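You operate a simulated robot arm through the tools that you are given. There is no shell and no other tool.

You are at the controls of a simulated robot arm. One attempt, no reset.

## Task
Run in the purple motor in the 0.1 ohm cradle until its seat passes its aim.
Fine: seat it before the rail switch goes on; hands clear of the rail during a run; no more runs than it needs; switch off and leave it there. Where these are worked on the way, their far stop is far enough and under half their travel is too little: rail switch.

It is judged by the outcome, as a careful person would: the job done as asked, and still so three seconds after it is handed in. It fails if anything else is knocked over, pushed out of place, dropped, spilled or broken.

## Robot
A 7-joint arm with a three-finger gripper, fixed in place. Base frame: the origin is at the foot of the arm, x ahead of it, y to its left, z up; the work surface is at about z = 0.82. Readings come in m, rad, newtons and seconds.
Its first joint turns from -2.897 to 2.897 rad. Payload 2.69 kg.
Tool frame: the origin (TCP) lies between the finger pads and is the grasp point; the fingertips stand 0.03 m ahead of it; z points along the fingers, y is the line along which they close. The gripper opens to 0.128 m. The gripper's body begins 0.117 m behind the TCP.
Orientation is told as [roll, pitch, yaw] about the base's x, y, z axes, in that order, counted from this pose: with the fingers straight down and closing along the base's y, the tool's x points along the base's -x, its y along +y and its z along -z.

## Interface
- The arm moves only by the tool drive_tool. Its argument "rows" is a list of rows, each an object of numbers (a shift or turn left out is 0, a gripper value left out holds the last): "dx", "dy", "dz": the shift along the tool's x, y, z in units of 25 mm (1.0 is 25 mm); "wx", "wy", "wz": the turn, a rotation vector about the tool's x, y, z in units of 4 degrees (1.0 is 4 degrees); "grip": the opening, from 0 (shut) to 1 (fully open). In form: [{"dx": .., "dy": .., "dz": .., "wx": .., "wy": .., "wz": .., "grip": ..}, ...]. A call has 1 to 20 rows; each row shifts and turns the commanded pose from where the row before left it, along the tool's axes as they then stand. A call with a number of a shift or a turn outside -1 to 1 is refused whole. Rows are played at 5 a second. More than 0.05 m and 0.15 rad between two rows, or a gripper value outside its range, and nothing of the call is played. A pose out of reach is approached as far as the arm can. The call stops where the force on the tool passes 40 N (or 10 N more than at its start, if that is more) or the arm is blocked; 0.2 s more then pass. The fingers move at their own pace and stop on an object; they squeeze with about 28 N. The grip force told is the motor's: it shows also when the fingers shut on nothing. Time passes only in rows, and 0.2 s behind the last, so rows that do not move let the fingers close. It gives the time, the measured TCP pose, the force on the tool (base axes), the opening and the grip force at its end, in the units of the frame above (readings bear some noise), with the torque about the TCP (base axes, N m) and any sound that the robot's microphone picked up.
- Cameras (640 x 400 px; columns grow to the right, rows downward): "scene" is fixed at [0.0518, 0.5017, 1.5675]; the picture's right is [-0.26, -0.96, 0.00], its down [-0.73, 0.20, -0.66] and it looks along [0.63, -0.17, -0.75] (base axes); focal length 303 px, centre (320, 200). "wrist" rides on the gripper at [0.058, 0.054, -0.131] in the tool frame; the picture's right is [-0.68, 0.74, 0.00], its down [-0.62, -0.57, -0.55] and it looks along [-0.40, -0.37, 0.84] (tool axes); focal length 234 px, centre (320, 200). There is no depth. A picture from a camera that has moved, and an enlarged one, comes with that camera's place and axes in the base frame and with its lens.
- camera(camera): a new picture of that camera. It takes no simulated time.
- move_column(by): slides the trunk up (or, below 0, down) by that many m; the arm rides with it, the base frame stays. It gives what a move gives, with no picture.
- enlarge(camera, box): a new picture of the part [left, top, right, bottom] of that camera's present view, enlarged. It takes no simulated time.
- job_done(): hands the job in; it is judged then, once.

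Nothing tells you positions but the pictures and the camera data. Unless the task says otherwise, let go and move clear before handing in.

The tools are called after ">>>" as a command line: name --argument value ..., lists and objects as JSON in quotes. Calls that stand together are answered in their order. drive_tool: Moves the arm, as the interface text tells. Its arguments: {"type":"object","properties":{"rows":{"type":"array","items":{"type":"object","properties":{"dx":{"type":"number"},"dy":{"type":"number"},"dz":{"type":"number"},"wx":{"type":"number"},"wy":{"type":"number"},"wz":{"type":"number"},"grip":{"type":"number"}}}}},"required":["rows"]} The other tools are called the same way: move_column (by) slides the trunk up or down; camera (camera) takes a picture; enlarge (camera, box) takes an enlarged picture of a part of a camera's view; job_done () hands the job in.

At the start:

```text
clock: 0.0
ee_pos: [0.6936, 0.08, 1.167]
tcp_rot: [-0.001, 0.001, -0.001]
wrist_force: [-0.5, -0.1, 0.2]
ft_torque: [0.0, -0.01, 0.03]
width: 0.128
grip_force: 0.1
trunk travel left (down, up): [-0.15, 0.2]
```

scene: 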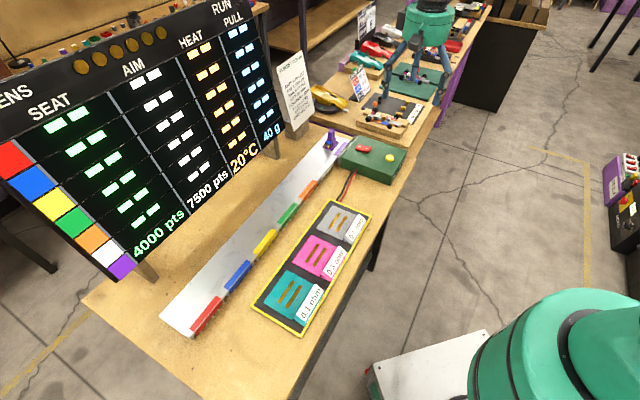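
wrist: 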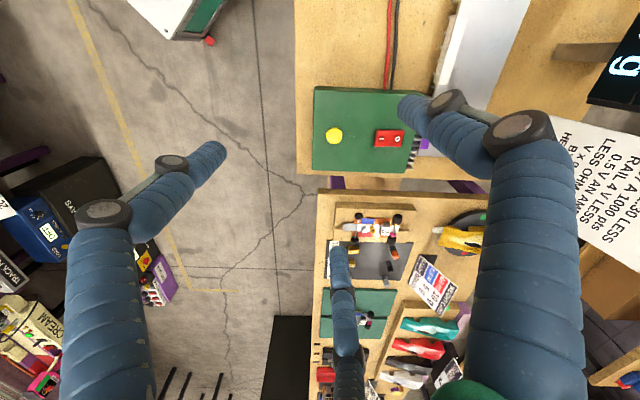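

I see a table with a display board, a rail with coloured motors along it, three cradles with labels, and a green control box with a red switch and yellow button. I'll look closer at each before moving.

>>> enlarge --camera "scene" --box '[0, 0, 300, 290]'

>>> enlarge --camera "scene" --box '[240, 190, 380, 340]'

>>> enlarge --camera "scene" --box '[270, 50, 430, 210]'

>>> enlarge --camera "scene" --box '[150, 120, 350, 345]'

>>> enlarge --camera "wrist" --box '[290, 0, 640, 220]'

```text
1.38 times, centred on (150, 145) of scene
camera zoom: at [0.0518, 0.5017, 1.5675], right [-0.26, -0.96, 0.0], down [-0.73, 0.2, -0.66], along [0.63, -0.17, -0.75], focal length 418 px, centre (554, 276)
```

zoom: 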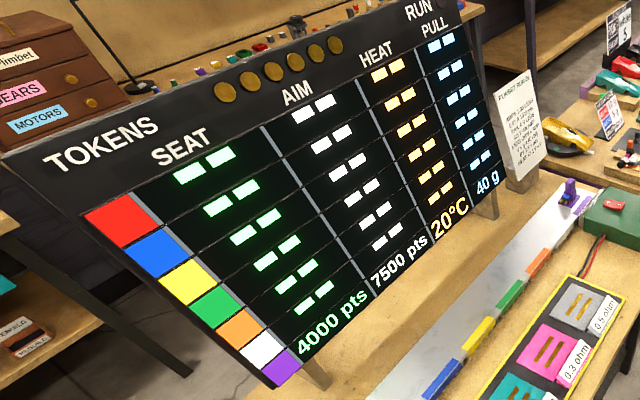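

```text
2.67 times, centred on (310, 265) of scene
camera zoom: at [0.0518, 0.5017, 1.5675], right [-0.26, -0.96, 0.0], down [-0.73, 0.2, -0.66], along [0.63, -0.17, -0.75], focal length 809 px, centre (347, 27)
```

zoom: 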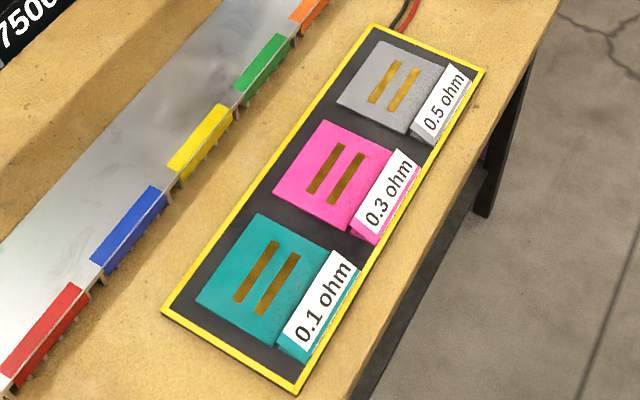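

```text
2.50 times, centred on (350, 130) of scene
camera zoom: at [0.0518, 0.5017, 1.5675], right [-0.26, -0.96, 0.0], down [-0.73, 0.2, -0.66], along [0.63, -0.17, -0.75], focal length 758 px, centre (245, 375)
```

zoom: 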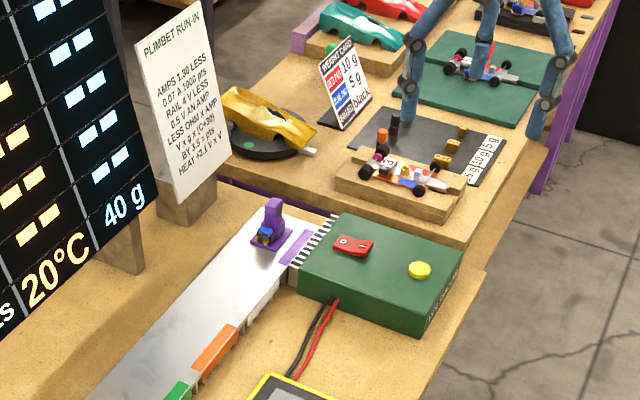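

```text
1.78 times, centred on (250, 232) of scene
camera zoom: at [0.0518, 0.5017, 1.5675], right [-0.26, -0.96, 0.0], down [-0.73, 0.2, -0.66], along [0.63, -0.17, -0.75], focal length 539 px, centre (444, 142)
```

zoom: 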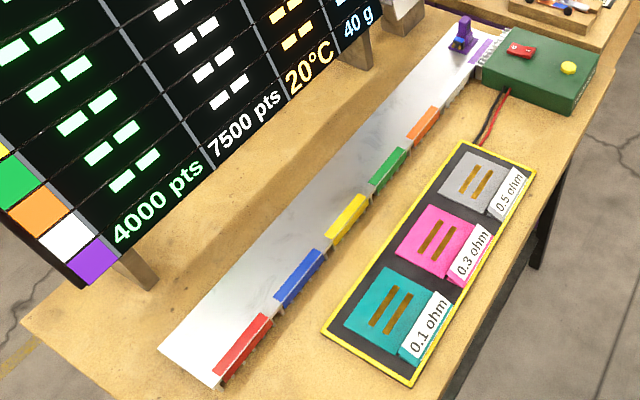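

```text
1.82 times, centred on (465, 110) of wrist
camera zoom: at [0.6354, 0.1333, 1.2953], right [0.68, 0.74, 0.0], down [0.62, -0.57, 0.55], along [0.4, -0.37, -0.84], focal length 426 px, centre (56, 364)
```

zoom: 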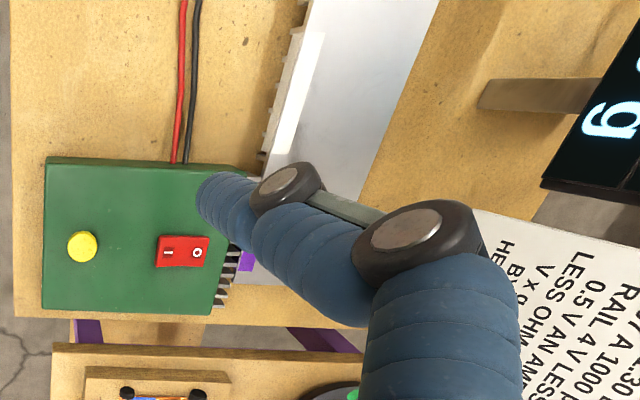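

I need to read the run-in card and see the purple motor and the switch box closely. Zooming in on each.

>>> enlarge --camera "scene" --box '[270, 45, 320, 135]'

>>> enlarge --camera "scene" --box '[310, 115, 370, 175]'

>>> enlarge --camera "scene" --box '[330, 130, 410, 190]'

>>> enlarge --camera "wrist" --box '[540, 100, 640, 260]'

>>> enlarge --camera "wrist" --box '[300, 70, 460, 190]'

>>> enlarge --camera "scene" --box '[250, 260, 330, 340]'

```text
4.44 times, centred on (295, 90) of scene
camera zoom: at [0.0518, 0.5017, 1.5675], right [-0.26, -0.96, 0.0], down [-0.73, 0.2, -0.66], along [0.63, -0.17, -0.75], focal length 1348 px, centre (431, 689)
```

zoom: 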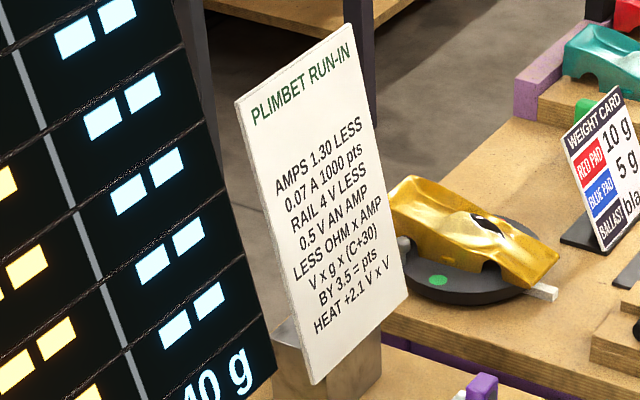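

```text
6.67 times, centred on (340, 145) of scene
camera zoom: at [0.0518, 0.5017, 1.5675], right [-0.26, -0.96, 0.0], down [-0.73, 0.2, -0.66], along [0.63, -0.17, -0.75], focal length 2023 px, centre (187, 567)
```

zoom: 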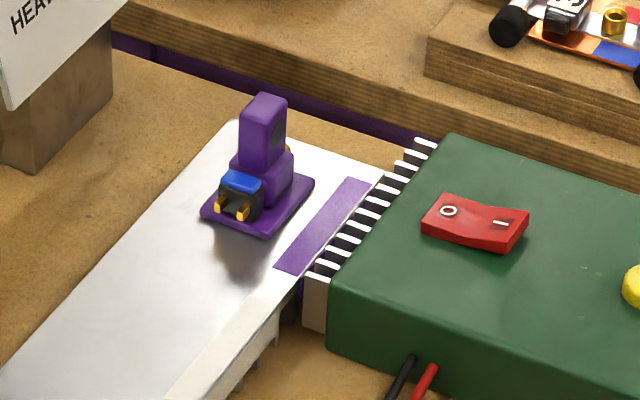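

```text
6.67 times, centred on (370, 160) of scene
camera zoom: at [0.0518, 0.5017, 1.5675], right [-0.26, -0.96, 0.0], down [-0.73, 0.2, -0.66], along [0.63, -0.17, -0.75], focal length 2023 px, centre (-13, 467)
```

zoom: 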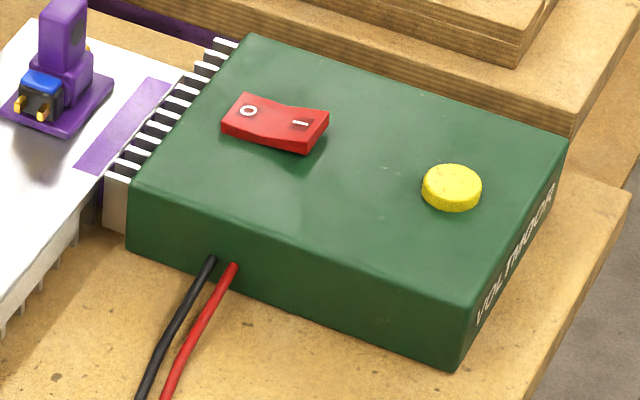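

```text
2.50 times, centred on (590, 180) of wrist
camera zoom: at [0.6354, 0.1333, 1.2953], right [0.68, 0.74, 0.0], down [0.62, -0.57, 0.55], along [0.4, -0.37, -0.84], focal length 585 px, centre (-355, 250)
```

zoom: 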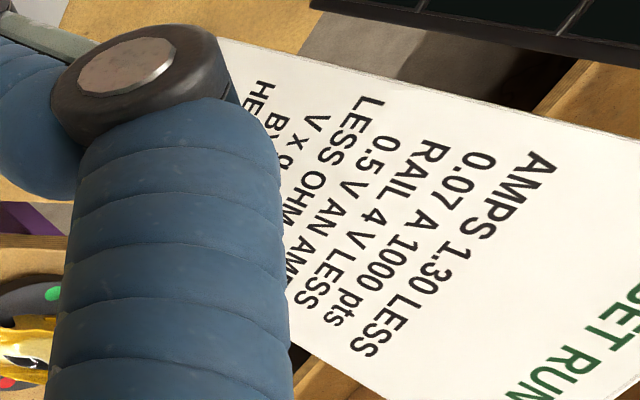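

```text
3.33 times, centred on (380, 130) of wrist
camera zoom: at [0.6354, 0.1333, 1.2953], right [0.68, 0.74, 0.0], down [0.62, -0.57, 0.55], along [0.4, -0.37, -0.84], focal length 781 px, centre (120, 433)
```

zoom: 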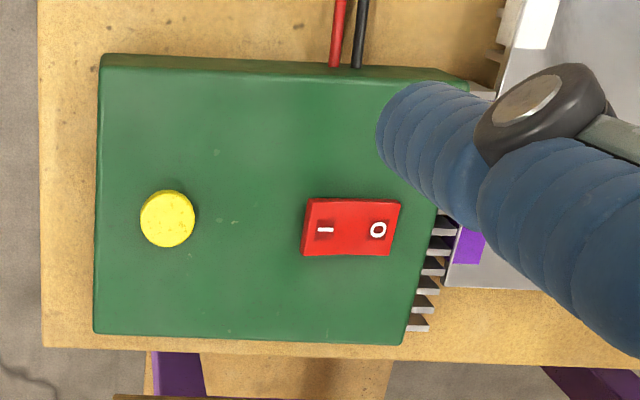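

```text
5.00 times, centred on (290, 300) of scene
camera zoom: at [0.0518, 0.5017, 1.5675], right [-0.26, -0.96, 0.0], down [-0.73, 0.2, -0.66], along [0.63, -0.17, -0.75], focal length 1517 px, centre (470, -300)
```

zoom: 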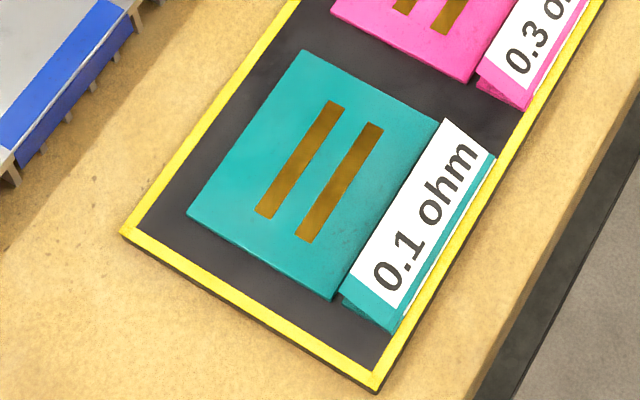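

The card gives: amps 1.30−0.07·4 = 1.02, rail 3.49 V, less 0.1·1.02 → 3.39 V, so ≈1936 pts in the first run (to ≈5936) and ≈2900 in the second, so two runs look right. I take the motor to be near (0.90, 0.23), the 0.1 ohm cradle near (0.38, 0.49) and the switch near (0.82, 0.13). Next I move to view the motor from closer.

>>> drive_tool --rows '[{"dx": -0.52, "dy": 0.9, "dz": 0.5}, {"dx": -0.52, "dy": 0.9, "dz": 0.5}, {"dx": -0.52, "dy": 0.9, "dz": 0.5}, {"dx": -0.52, "dy": 0.9, "dz": 0.5}, {"dx": -0.52, "dy": 0.9, "dz": 0.5}, {"dx": -0.52, "dy": 0.9, "dz": 0.5}, {"dx": -0.52, "dy": 0.9, "dz": 0.5}, {"dx": -0.52, "dy": 0.9, "dz": 0.5}, {"dx": -0.52, "dy": 0.9, "dz": 0.5}, {"dx": -0.52, "dy": 0.9, "dz": 0.5}, {}]'

>>> camera --camera "wrist"

>>> camera --camera "scene"

```text
clock: 2.4
ee_pos: [0.8233, 0.3036, 1.0393]
tcp_rot: [0.0, 0.0, 0.0]
wrist_force: [0.3, -0.1, 0.1]
ft_torque: [-0.03, 0.03, -0.02]
width: 0.1278
grip_force: 0.0
trunk travel left (down, up): [-0.15, 0.2]
```

```text
taken
camera wrist: at [0.7663, 0.3573, 1.1693], right [0.68, 0.74, 0.0], down [0.62, -0.57, 0.55], along [0.4, -0.37, -0.84], focal length 234 px, centre (320, 200)
```

wrist: 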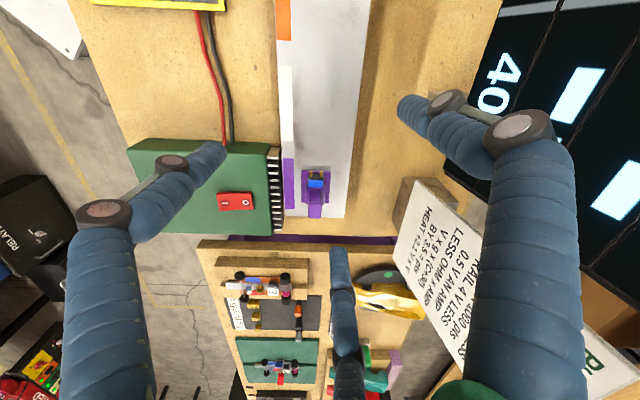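

```text
taken
```

scene: 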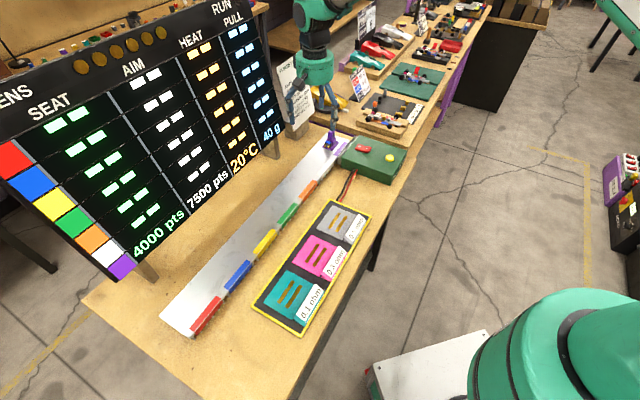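

The motor is visible in the middle of the wrist view at the rack's end by the box. I'll enlarge to get its shape and orientation.

>>> enlarge --camera "wrist" --box '[260, 140, 380, 240]'

>>> enlarge --camera "wrist" --box '[180, 120, 320, 240]'

>>> enlarge --camera "wrist" --box '[390, 180, 480, 300]'

>>> enlarge --camera "scene" --box '[315, 120, 355, 160]'

```text
4.00 times, centred on (320, 190) of wrist
camera zoom: at [0.7663, 0.3573, 1.1693], right [0.68, 0.74, 0.0], down [0.62, -0.57, 0.55], along [0.4, -0.37, -0.84], focal length 937 px, centre (320, 240)
```

zoom: 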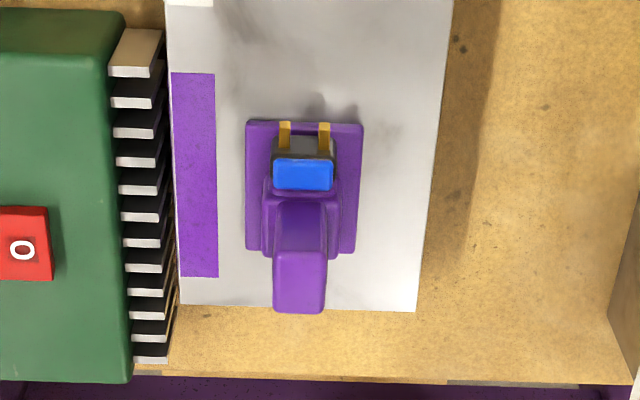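

```text
3.33 times, centred on (250, 180) of wrist
camera zoom: at [0.7663, 0.3573, 1.1693], right [0.68, 0.74, 0.0], down [0.62, -0.57, 0.55], along [0.4, -0.37, -0.84], focal length 781 px, centre (553, 267)
```

zoom: 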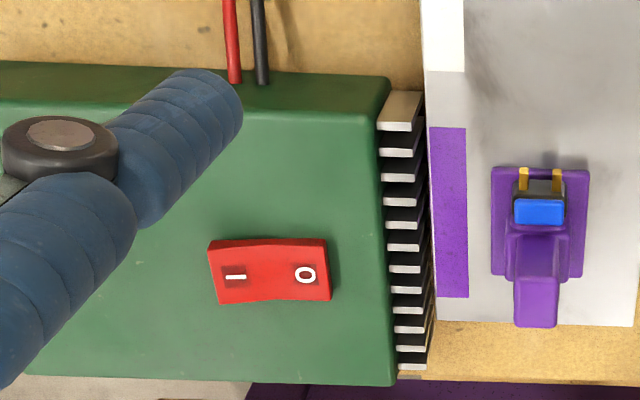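

```text
3.33 times, centred on (435, 240) of wrist
camera zoom: at [0.7663, 0.3573, 1.1693], right [0.68, 0.74, 0.0], down [0.62, -0.57, 0.55], along [0.4, -0.37, -0.84], focal length 781 px, centre (-63, 67)
```

zoom: 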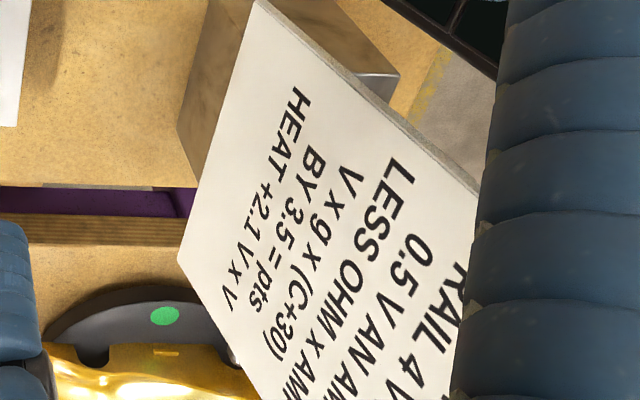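

```text
10.00 times, centred on (335, 140) of scene
camera zoom: at [0.0518, 0.5017, 1.5675], right [-0.26, -0.96, 0.0], down [-0.73, 0.2, -0.66], along [0.63, -0.17, -0.75], focal length 3034 px, centre (170, 800)
```

zoom: 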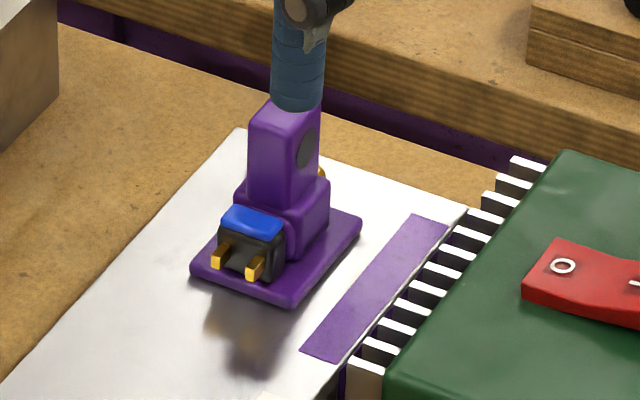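

The motor base sits near (0.889, 0.235), z≈0.866, with its handle top at z≈0.924. The rack runs at about −45°. Next I turn the tool −45° and go look at the 0.1 ohm cradle closely before grasping anything.

>>> drive_tool --rows '[{"wz": 0.9375, "dz": -0.2}, {"wz": 0.9375, "dz": -0.2}, {"wz": 0.9375, "dz": -0.2}, {"wz": 0.9375, "dz": -0.2}, {"wz": 0.9375, "dz": -0.2}, {"wz": 0.9375, "dz": -0.2}, {"wz": 0.9375, "dz": -0.2}, {"wz": 0.9375, "dz": -0.2}, {"wz": 0.9375, "dz": -0.2}, {"wz": 0.9375, "dz": -0.2}, {"wz": 0.9375}, {"wz": 0.9375}, {"dx": 1, "dy": -0.2}, {"dx": 1, "dy": -0.2}, {"dx": 1, "dy": -0.2}, {"dx": 1, "dy": -0.2}, {"dx": 1, "dy": -0.2}, {"dx": 1, "dy": -0.2}, {"dx": 1, "dy": -0.2}, {"dx": 1, "dy": -0.2}]'

>>> drive_tool --rows '[{"dx": 1, "dy": -0.2}, {"dx": 1, "dy": -0.2}, {"dx": 1, "dy": -0.2}, {"dx": 1, "dy": -0.2}, {"dx": 1, "dy": -0.2}, {"dx": 1, "dy": -0.2}, {"dx": 1, "dy": -0.2}, {"dx": 1, "dy": -0.2}, {"dx": 1, "dy": -0.2}, {"dx": 1, "dy": -0.2}, {"dx": 1, "dy": -0.2}, {"dx": 1, "dy": -0.2}, {"dx": 1, "dy": -0.2, "dz": 0.5}, {"dz": 0.8}, {"dz": 0.8}, {}]'

>>> camera --camera "wrist"

>>> camera --camera "scene"

```text
clock: 6.6
ee_pos: [0.6539, 0.4167, 1.0902]
tcp_rot: [0.0, 0.001, -0.785]
wrist_force: [0.7, 0.1, 0.2]
ft_torque: [0.05, 0.01, -0.02]
width: 0.1281
grip_force: 0.1
trunk travel left (down, up): [-0.15, 0.2]
```

```text
clock: 10.0
ee_pos: [0.378, 0.6028, 1.0373]
tcp_rot: [-0.001, 0.0, -0.786]
wrist_force: [-1.2, 0.3, -0.3]
ft_torque: [0.0, 0.04, 0.0]
width: 0.1281
grip_force: 0.1
trunk travel left (down, up): [-0.15, 0.2]
```

```text
taken
camera wrist: at [0.3754, 0.6817, 1.1669], right [1.0, 0.04, 0.0], down [0.04, -0.84, 0.55], along [0.02, -0.55, -0.84], focal length 234 px, centre (320, 200)
```

wrist: 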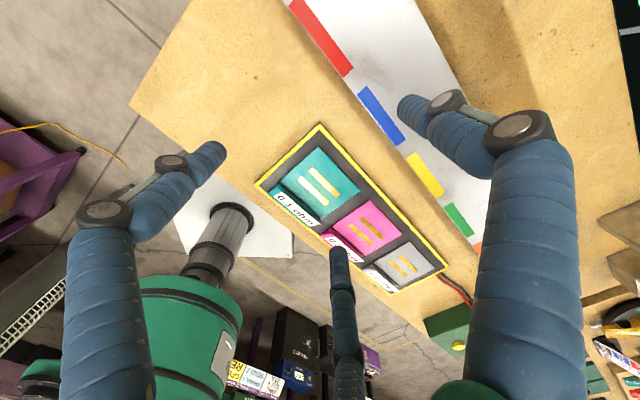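

```text
taken
```

scene: 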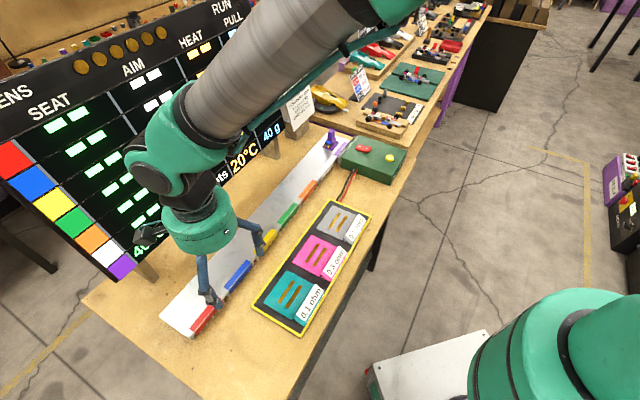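

>>> enlarge --camera "wrist" --box '[250, 120, 370, 240]'

>>> enlarge --camera "wrist" --box '[280, 140, 350, 210]'

>>> enlarge --camera "scene" --box '[265, 265, 325, 325]'

```text
3.33 times, centred on (310, 180) of wrist
camera zoom: at [0.3754, 0.6817, 1.1669], right [1.0, 0.04, 0.0], down [0.04, -0.84, 0.55], along [0.02, -0.55, -0.84], focal length 781 px, centre (353, 267)
```

zoom: 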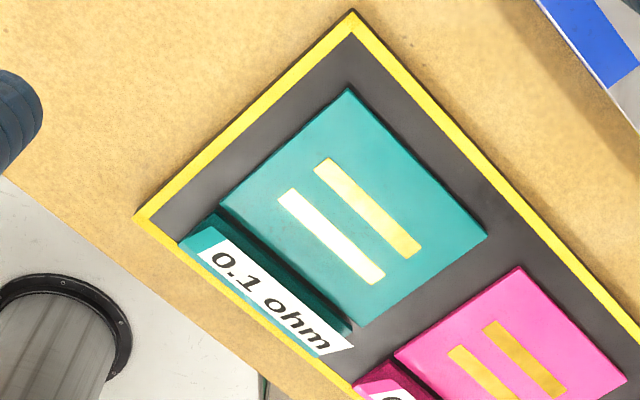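

```text
5.71 times, centred on (315, 175) of wrist
camera zoom: at [0.3754, 0.6817, 1.1669], right [1.0, 0.04, 0.0], down [0.04, -0.84, 0.55], along [0.02, -0.55, -0.84], focal length 1338 px, centre (349, 343)
```

zoom: 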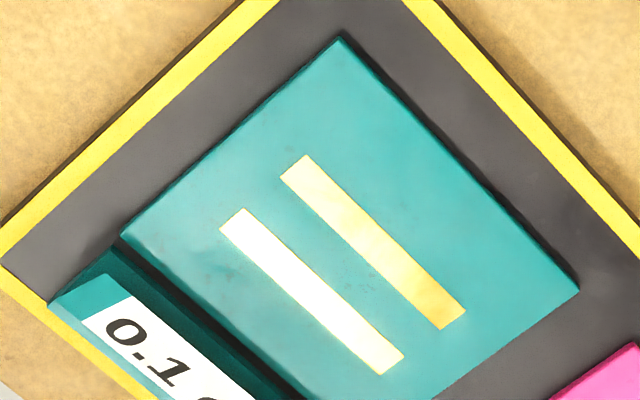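

```text
6.67 times, centred on (295, 295) of scene
camera zoom: at [0.0518, 0.5017, 1.5675], right [-0.26, -0.96, 0.0], down [-0.73, 0.2, -0.66], along [0.63, -0.17, -0.75], focal length 2023 px, centre (487, -433)
```

zoom: 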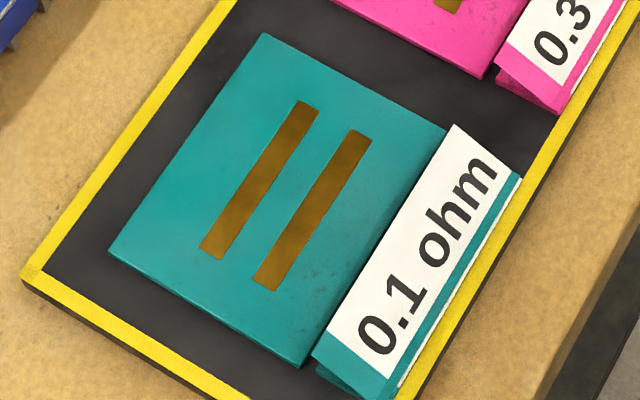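

The cradle's strip centre is near (0.382, 0.490), z≈0.837, with its strips along −45° like the motor. Before grasping I'll check the box label and button, then go back to the motor with the tool at −45°.

>>> enlarge --camera "scene" --box '[365, 140, 415, 190]'

>>> drive_tool --rows '[{"dx": -1, "dy": 0.1}, {"dx": -1, "dy": 0.1}, {"dx": -1, "dy": 0.1}, {"dx": -1, "dy": 0.1}, {"dx": -1, "dy": 0.1}, {"dx": -1, "dy": 0.1}, {"dx": -1, "dy": 0.1}, {"dx": -1, "dy": 0.1}, {"dx": -1, "dy": 0.1}, {"dx": -1, "dy": 0.1}, {"dx": -1, "dy": 0.1}, {"dx": -1, "dy": 0.1}, {"dx": -1, "dy": 0.1}, {"dx": -1, "dy": 0.1}, {"dx": -1, "dy": 0.1}, {"dx": -1, "dy": 0.1}, {"dx": -1, "dy": 0.1}, {"dx": -1, "dy": 0.1}, {"dx": -1, "dy": 0.1}, {}]'

>>> camera --camera "wrist"

>>> camera --camera "scene"

```text
8.00 times, centred on (390, 165) of scene
camera zoom: at [0.0518, 0.5017, 1.5675], right [-0.26, -0.96, 0.0], down [-0.73, 0.2, -0.66], along [0.63, -0.17, -0.75], focal length 2427 px, centre (-240, 480)
```

zoom: 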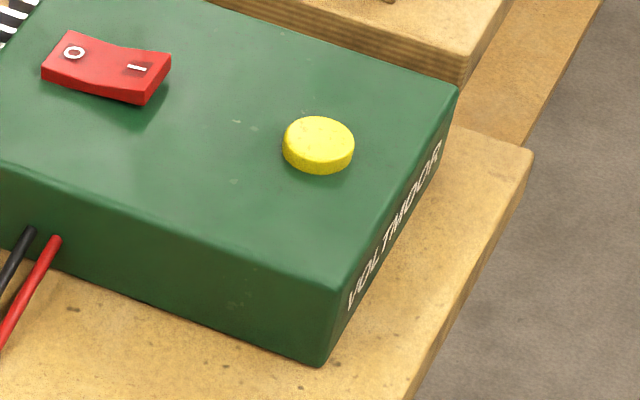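

```text
clock: 14.2
ee_pos: [0.7477, 0.2994, 1.0386]
tcp_rot: [-0.001, -0.001, -0.785]
wrist_force: [-0.2, -0.1, 0.6]
ft_torque: [0.03, 0.07, -0.02]
width: 0.1279
grip_force: 0.0
trunk travel left (down, up): [-0.15, 0.2]
```

```text
taken
camera wrist: at [0.7445, 0.3791, 1.1685], right [1.0, 0.04, 0.0], down [0.04, -0.84, 0.55], along [0.02, -0.55, -0.84], focal length 234 px, centre (320, 200)
```

wrist: 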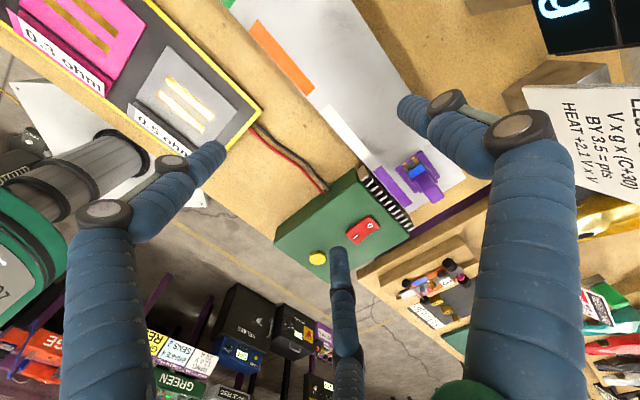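

```text
taken
```

scene: 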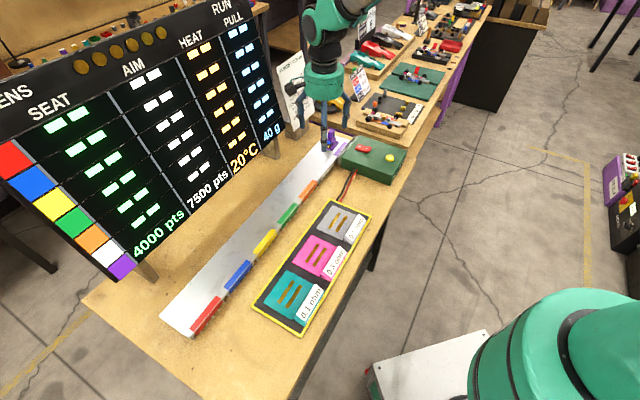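

I'll move over the handle at a safe height with the fingers part closed, then check the alignment in the wrist view before descending.

>>> drive_tool --rows '[{"dx": -1, "dy": 0.362, "grip": 0.45}, {"dx": -1, "dy": 0.362}, {"dx": -1, "dy": 0.362}, {"dx": -1, "dy": 0.362}, {"dx": -1, "dy": 0.362}, {"dx": -0.99, "dy": 0.362}, {"dz": 0.8}, {"dz": 0.8}, {"dz": 0.6}, {}]'

>>> camera --camera "wrist"

>>> enlarge --camera "scene" --box '[300, 90, 370, 160]'

```text
clock: 16.4
ee_pos: [0.8911, 0.2309, 0.9842]
tcp_rot: [-0.001, 0.0, -0.787]
wrist_force: [-0.5, 0.1, 0.6]
ft_torque: [0.0, 0.03, 0.01]
width: 0.0576
grip_force: 0.1
trunk travel left (down, up): [-0.15, 0.2]
```

```text
taken
camera wrist: at [0.8873, 0.3102, 1.1149], right [1.0, 0.04, 0.0], down [0.04, -0.84, 0.55], along [0.02, -0.55, -0.84], focal length 234 px, centre (320, 200)
```

wrist: 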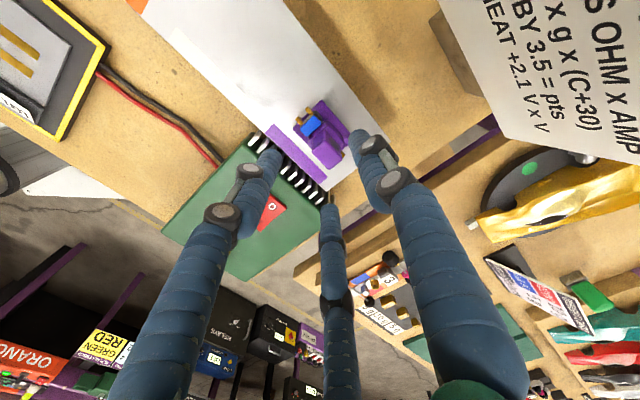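

```text
5.71 times, centred on (335, 125) of scene
camera zoom: at [0.0518, 0.5017, 1.5675], right [-0.26, -0.96, 0.0], down [-0.73, 0.2, -0.66], along [0.63, -0.17, -0.75], focal length 1734 px, centre (234, 629)
```

zoom: 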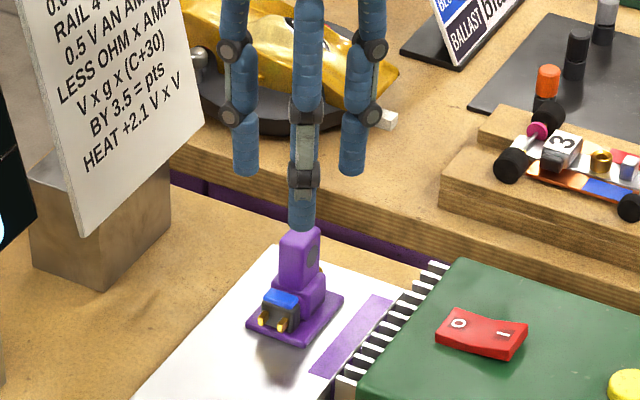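

The gripper visually has three jaws closing on the centre. I'll zoom on the handle to refine centring before going down.

>>> enlarge --camera "wrist" --box '[280, 90, 370, 180]'

>>> enlarge --camera "scene" --box '[315, 120, 355, 160]'

```text
4.44 times, centred on (325, 135) of wrist
camera zoom: at [0.8873, 0.3102, 1.1149], right [1.0, 0.04, 0.0], down [0.04, -0.84, 0.55], along [0.02, -0.55, -0.84], focal length 1041 px, centre (298, 489)
```

zoom: 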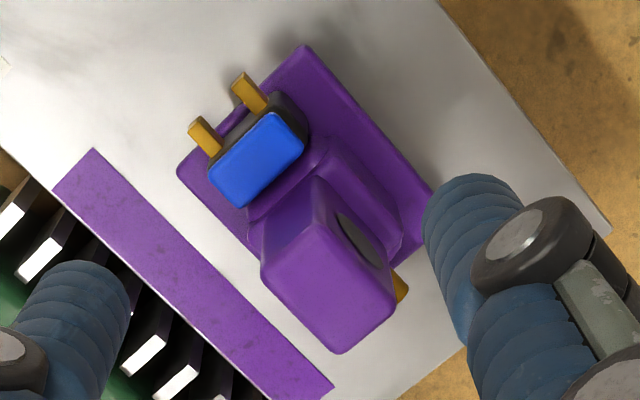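

```text
10.00 times, centred on (335, 140) of scene
camera zoom: at [0.0518, 0.5017, 1.5675], right [-0.26, -0.96, 0.0], down [-0.73, 0.2, -0.66], along [0.63, -0.17, -0.75], focal length 3034 px, centre (170, 800)
```

zoom: 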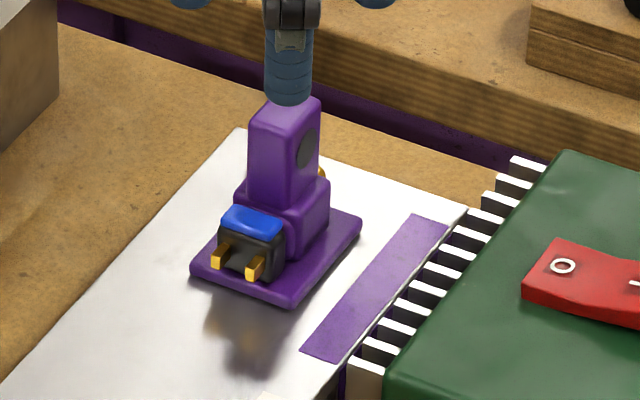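

The handle centre is about 5 mm off along the closing axis and 4 mm along the other; I'll correct that and descend to grasp height, then check before closing.

>>> drive_tool --rows '[{"dx": -0.16, "dy": 0.22}, {"dz": 0.8}, {"dz": 0.8}, {"dz": 0.6}, {"dz": 0.3}, {}]'

>>> enlarge --camera "wrist" --box '[250, 80, 390, 230]'

>>> enlarge --camera "scene" --box '[310, 110, 360, 160]'

```text
clock: 17.8
ee_pos: [0.8981, 0.2328, 0.9218]
tcp_rot: [0.001, 0.0, -0.787]
wrist_force: [0.0, -0.1, 0.4]
ft_torque: [-0.03, 0.01, 0.03]
width: 0.0577
grip_force: 0.1
trunk travel left (down, up): [-0.15, 0.2]
```

```text
2.67 times, centred on (320, 155) of wrist
camera zoom: at [0.8947, 0.3122, 1.0513], right [1.0, 0.04, 0.0], down [0.04, -0.84, 0.55], along [0.02, -0.55, -0.84], focal length 624 px, centre (320, 320)
```

zoom: 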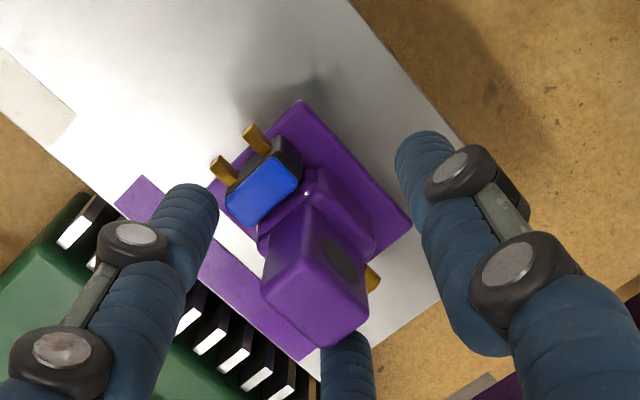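

```text
8.00 times, centred on (335, 135) of scene
camera zoom: at [0.0518, 0.5017, 1.5675], right [-0.26, -0.96, 0.0], down [-0.73, 0.2, -0.66], along [0.63, -0.17, -0.75], focal length 2427 px, centre (200, 720)
```

zoom: 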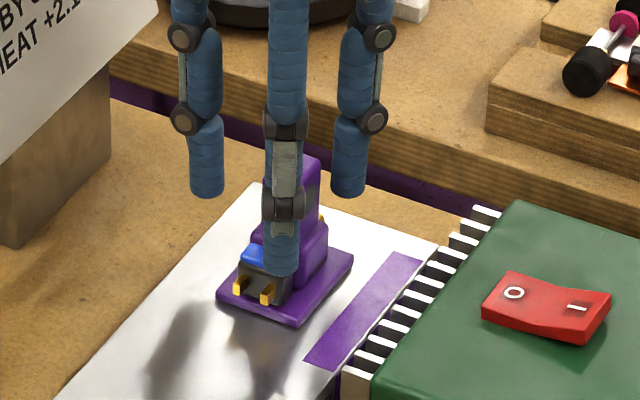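

The handle is now centred between the jaws to within about 1 mm. Closing on it.

>>> drive_tool --rows '[{"grip": 0}, {}, {}, {}, {}]'

>>> enlarge --camera "wrist" --box '[250, 80, 390, 230]'

>>> enlarge --camera "scene" --box '[310, 110, 360, 160]'

```text
clock: 19.0
ee_pos: [0.897, 0.233, 0.9212]
tcp_rot: [0.0, -0.001, -0.786]
wrist_force: [-0.3, 0.2, 0.8]
ft_torque: [-0.01, 0.02, -0.03]
width: 0.0307
grip_force: 28.0
trunk travel left (down, up): [-0.15, 0.2]
```

```text
2.67 times, centred on (320, 155) of wrist
camera zoom: at [0.8946, 0.3121, 1.0514], right [1.0, 0.04, 0.0], down [0.04, -0.84, 0.55], along [0.02, -0.55, -0.84], focal length 624 px, centre (320, 320)
```

zoom: 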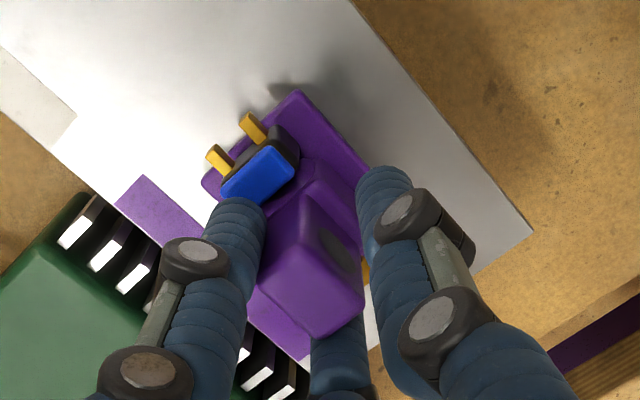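

```text
8.00 times, centred on (335, 135) of scene
camera zoom: at [0.0518, 0.5017, 1.5675], right [-0.26, -0.96, 0.0], down [-0.73, 0.2, -0.66], along [0.63, -0.17, -0.75], focal length 2427 px, centre (200, 720)
```

zoom: 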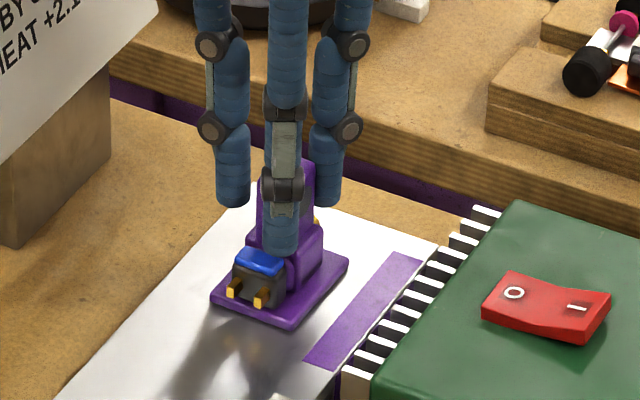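

The grip stopped at 31 mm with full force, so it has hold of the motor. I'll lift slightly and check that it comes up level.

>>> drive_tool --rows '[{"dz": -0.3}, {"dz": -0.5}, {"dz": -0.4}, {}]'

>>> enlarge --camera "wrist" --box '[250, 80, 390, 230]'

>>> enlarge --camera "scene" --box '[310, 100, 360, 150]'

```text
clock: 20.0
ee_pos: [0.8996, 0.232, 0.9511]
tcp_rot: [0.001, 0.0, -0.785]
wrist_force: [-0.1, -0.6, -1.1]
ft_torque: [0.01, -0.02, -0.01]
width: 0.0308
grip_force: 27.9
trunk travel left (down, up): [-0.15, 0.2]
```

```text
2.67 times, centred on (320, 155) of wrist
camera zoom: at [0.8966, 0.3115, 1.0806], right [1.0, 0.04, 0.0], down [0.04, -0.84, 0.55], along [0.02, -0.55, -0.84], focal length 624 px, centre (320, 320)
```

zoom: 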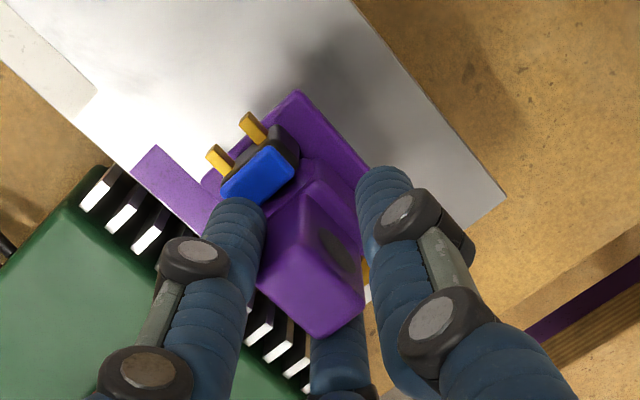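

```text
8.00 times, centred on (335, 125) of scene
camera zoom: at [0.0518, 0.5017, 1.5675], right [-0.26, -0.96, 0.0], down [-0.73, 0.2, -0.66], along [0.63, -0.17, -0.75], focal length 2427 px, centre (200, 800)
```

zoom: 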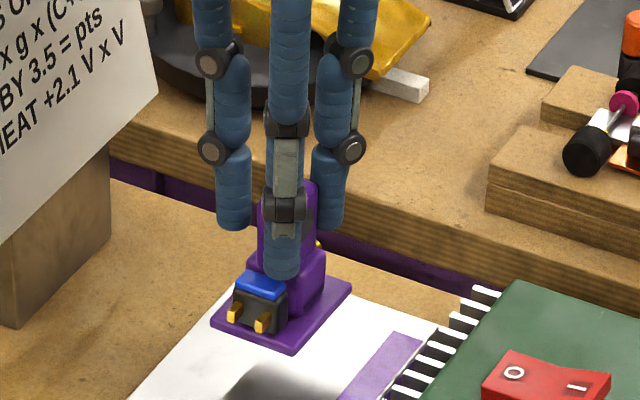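

The motor lifted level and steady. Now I lift higher and carry it over to the 0.1 ohm cradle, stopping above it to check.

>>> drive_tool --rows '[{"dz": -0.7}, {"dz": -0.8}, {"dz": -0.5, "dx": 0.3}, {"dx": 0.7, "dy": -0.3}, {"dx": 0.97, "dy": -0.35}, {"dx": 0.97, "dy": -0.35}, {"dx": 0.97, "dy": -0.35}, {"dx": 0.97, "dy": -0.35}, {"dx": 0.97, "dy": -0.35}, {"dx": 0.97, "dy": -0.35}, {"dx": 0.97, "dy": -0.35}, {"dx": 0.97, "dy": -0.35}, {"dx": 0.97, "dy": -0.35}, {"dx": 0.97, "dy": -0.35}, {"dx": 0.97, "dy": -0.35}]'

>>> drive_tool --rows '[{"dx": 0.97, "dy": -0.35}, {"dx": 0.97, "dy": -0.35}, {"dx": 0.97, "dy": -0.35}, {"dx": 0.97, "dy": -0.35}, {"dx": 0.97, "dy": -0.35}, {"dx": 0.97, "dy": -0.35}, {"dx": 0.97, "dy": -0.35}, {"dx": 0.97, "dy": -0.35}, {"dx": 0.97, "dy": -0.35}, {"dx": 0.5, "dy": -0.01}, {}]'

>>> camera --camera "wrist"

>>> camera --camera "scene"

```text
clock: 23.2
ee_pos: [0.6163, 0.3626, 1.0]
tcp_rot: [0.002, 0.001, -0.785]
wrist_force: [-0.7, 0.7, -1.5]
ft_torque: [0.03, -0.02, -0.04]
width: 0.0307
grip_force: 28.4
trunk travel left (down, up): [-0.15, 0.2]
```

```text
clock: 25.6
ee_pos: [0.399, 0.471, 0.9998]
tcp_rot: [0.0, 0.0, -0.787]
wrist_force: [-0.4, 0.6, -1.5]
ft_torque: [0.01, -0.02, 0.0]
width: 0.0307
grip_force: 27.4
trunk travel left (down, up): [-0.15, 0.2]
```

```text
taken
camera wrist: at [0.396, 0.5498, 1.1297], right [1.0, 0.04, 0.0], down [0.04, -0.84, 0.55], along [0.02, -0.55, -0.84], focal length 234 px, centre (320, 200)
```

wrist: 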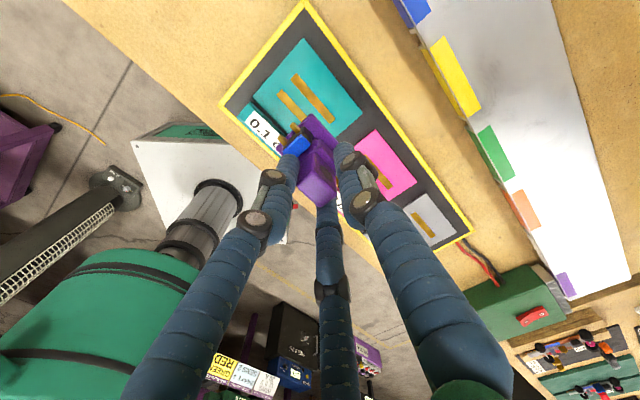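

```text
taken
```

scene: 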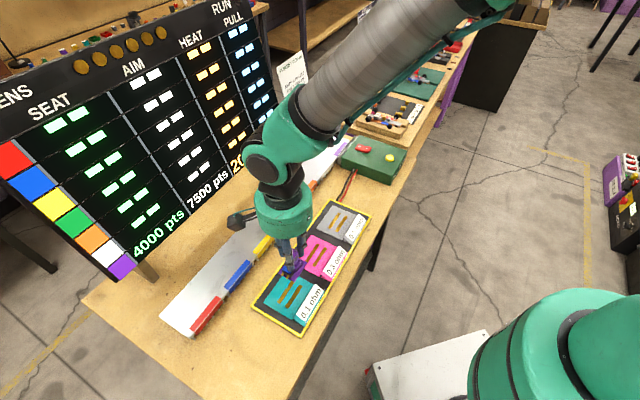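

I'm about 22 mm short along the strip; I'll correct and lower to about 3 cm above the cradle, then check alignment against the gold strips.

>>> drive_tool --rows '[{"dx": 0.877, "dy": 0.085}, {"dz": 0.7}, {"dz": 0.8}, {"dz": 0.8}, {"dz": 0.5}, {}]'

>>> enlarge --camera "wrist" --box '[240, 60, 400, 220]'

>>> enlarge --camera "scene" --box '[255, 240, 335, 320]'

```text
clock: 27.0
ee_pos: [0.3861, 0.4869, 0.9311]
tcp_rot: [-0.001, 0.003, -0.788]
wrist_force: [-0.5, -0.1, -1.6]
ft_torque: [0.02, -0.05, 0.01]
width: 0.031
grip_force: 27.6
trunk travel left (down, up): [-0.15, 0.2]
```

```text
2.50 times, centred on (320, 140) of wrist
camera zoom: at [0.3831, 0.5661, 1.0611], right [1.0, 0.04, 0.0], down [0.04, -0.84, 0.55], along [0.02, -0.55, -0.84], focal length 585 px, centre (320, 350)
```

zoom: 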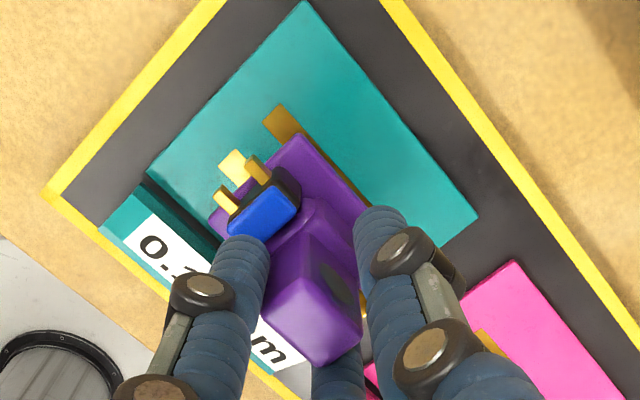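

```text
5.00 times, centred on (295, 280) of scene
camera zoom: at [0.0518, 0.5017, 1.5675], right [-0.26, -0.96, 0.0], down [-0.73, 0.2, -0.66], along [0.63, -0.17, -0.75], focal length 1517 px, centre (445, -200)
```

zoom: 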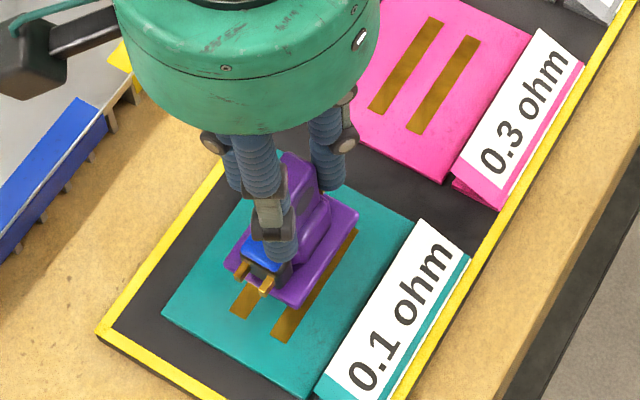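

The base lines up with the strips (within ~1 mm and ~1°). Lowering gently in small steps, watching the force.

>>> drive_tool --rows '[{"dz": 0.4}, {"dz": 0.4}, {"dz": 0.15}, {}]'

>>> drive_tool --rows '[{"dz": 0.08}, {"dz": 0.08}, {}]'

>>> enlarge --camera "scene" --box '[265, 255, 325, 315]'

```text
clock: 28.0
ee_pos: [0.3861, 0.488, 0.9058]
tcp_rot: [0.0, 0.0, -0.785]
wrist_force: [0.2, 0.4, -1.1]
ft_torque: [0.01, -0.03, 0.0]
width: 0.031
grip_force: 28.5
trunk travel left (down, up): [-0.15, 0.2]
```

```text
clock: 28.8
ee_pos: [0.3854, 0.4888, 0.902]
tcp_rot: [0.001, 0.0, -0.785]
wrist_force: [1.1, -0.5, -1.9]
ft_torque: [0.0, 0.03, 0.04]
width: 0.0313
grip_force: 28.1
trunk travel left (down, up): [-0.15, 0.2]
```

```text
6.67 times, centred on (295, 285) of scene
camera zoom: at [0.0518, 0.5017, 1.5675], right [-0.26, -0.96, 0.0], down [-0.73, 0.2, -0.66], along [0.63, -0.17, -0.75], focal length 2023 px, centre (487, -367)
```

zoom: 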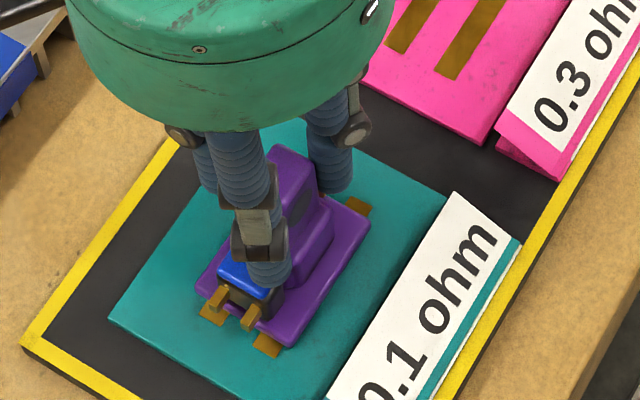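

No contact yet, still hovering. Continuing down in ~2 mm steps.

>>> drive_tool --rows '[{"dz": 0.06}, {"dz": 0.06}, {}]'

>>> drive_tool --rows '[{"dz": 0.06}, {"dz": 0.06}, {}]'

>>> enlarge --camera "scene" --box '[265, 255, 325, 315]'

```text
clock: 29.6
ee_pos: [0.3859, 0.4883, 0.8986]
tcp_rot: [-0.001, -0.001, -0.785]
wrist_force: [-1.9, 0.2, 3.4]
ft_torque: [-0.08, -0.02, -0.03]
width: 0.0311
grip_force: 27.9
trunk travel left (down, up): [-0.15, 0.2]
```

```text
clock: 30.4
ee_pos: [0.3865, 0.4895, 0.8988]
tcp_rot: [0.002, 0.002, -0.787]
wrist_force: [-3.6, -6.2, 27.1]
ft_torque: [-0.35, 0.31, 0.0]
width: 0.0309
grip_force: 27.3
trunk travel left (down, up): [-0.15, 0.2]
```

```text
6.67 times, centred on (295, 285) of scene
camera zoom: at [0.0518, 0.5017, 1.5675], right [-0.26, -0.96, 0.0], down [-0.73, 0.2, -0.66], along [0.63, -0.17, -0.75], focal length 2023 px, centre (487, -367)
```

zoom: 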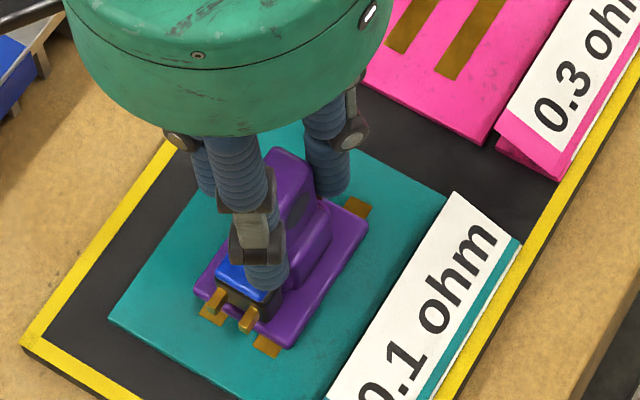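

It's in contact with the cradle (27 N down). I'll ease off the pressure, then open the jaws partly and check.

>>> drive_tool --rows '[{"dz": -0.1}, {}, {"grip": 0.3}, {"grip": 0.45}, {}, {}]'

>>> enlarge --camera "scene" --box '[265, 255, 325, 315]'

>>> enlarge --camera "wrist" --box '[240, 60, 400, 220]'

```text
clock: 31.8
ee_pos: [0.3871, 0.4902, 0.8986]
tcp_rot: [-0.001, 0.0, -0.785]
wrist_force: [0.7, -0.4, -0.8]
ft_torque: [0.0, 0.02, 0.03]
width: 0.0576
grip_force: 0.0
trunk travel left (down, up): [-0.15, 0.2]
```

```text
6.67 times, centred on (295, 285) of scene
camera zoom: at [0.0518, 0.5017, 1.5675], right [-0.26, -0.96, 0.0], down [-0.73, 0.2, -0.66], along [0.63, -0.17, -0.75], focal length 2023 px, centre (487, -367)
```

zoom: 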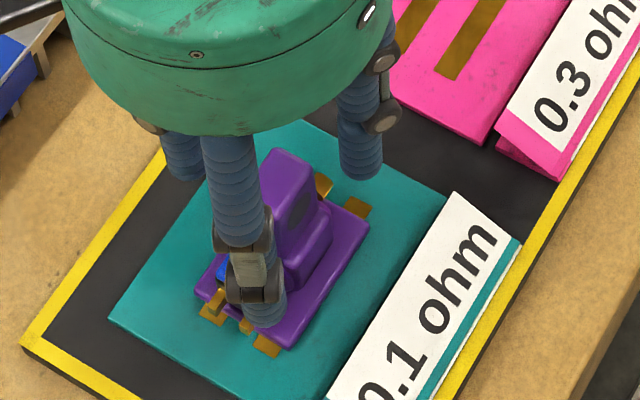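

```text
2.50 times, centred on (320, 140) of wrist
camera zoom: at [0.3831, 0.5691, 1.0289], right [1.0, 0.04, 0.0], down [0.04, -0.84, 0.55], along [0.02, -0.55, -0.84], focal length 585 px, centre (320, 350)
```

zoom: 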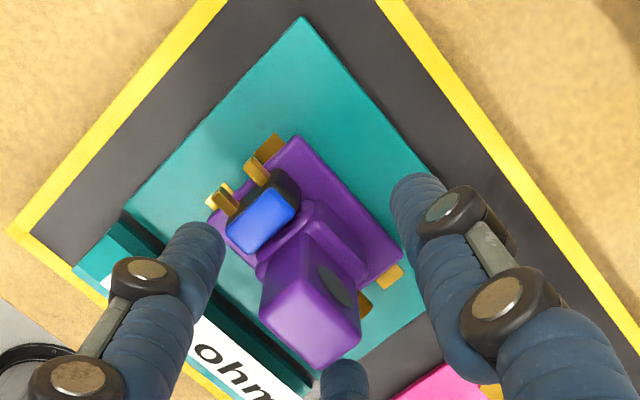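

The motor stands free in the cradle. Lifting straight up and away, then checking that it sits right.

>>> drive_tool --rows '[{"dz": -0.4}, {"dz": -0.8}, {"dz": -1}, {"dz": -1}, {"dz": -1}, {"dz": -1}, {}]'

>>> enlarge --camera "wrist" --box '[240, 60, 400, 220]'

>>> camera --camera "scene"

```text
clock: 33.4
ee_pos: [0.3821, 0.4895, 1.0302]
tcp_rot: [0.0, 0.0, -0.785]
wrist_force: [0.7, -0.2, 0.7]
ft_torque: [0.06, -0.04, -0.04]
width: 0.0574
grip_force: 0.0
trunk travel left (down, up): [-0.15, 0.2]
```

```text
2.50 times, centred on (320, 140) of wrist
camera zoom: at [0.3791, 0.5681, 1.1595], right [1.0, 0.04, 0.0], down [0.04, -0.84, 0.55], along [0.02, -0.55, -0.84], focal length 585 px, centre (320, 350)
```

zoom: 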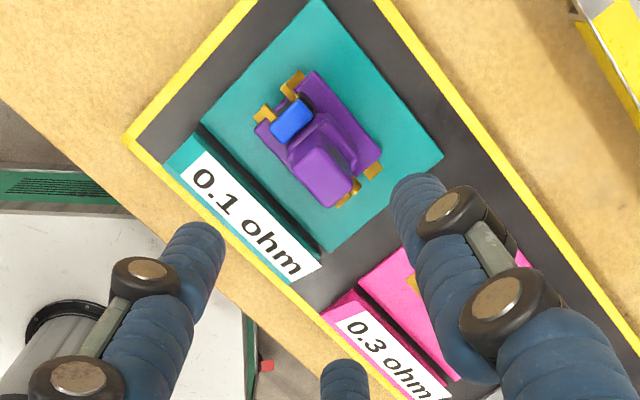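

```text
taken
```

scene: 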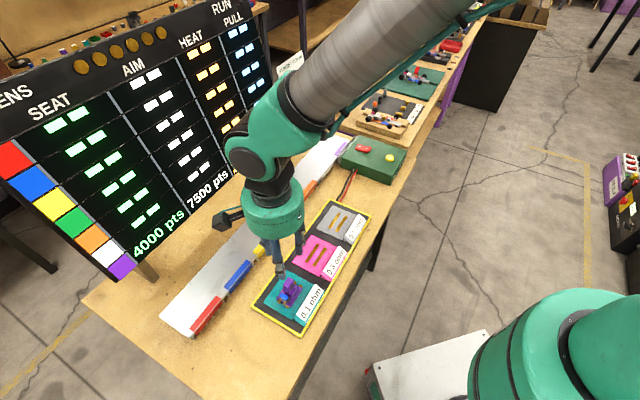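

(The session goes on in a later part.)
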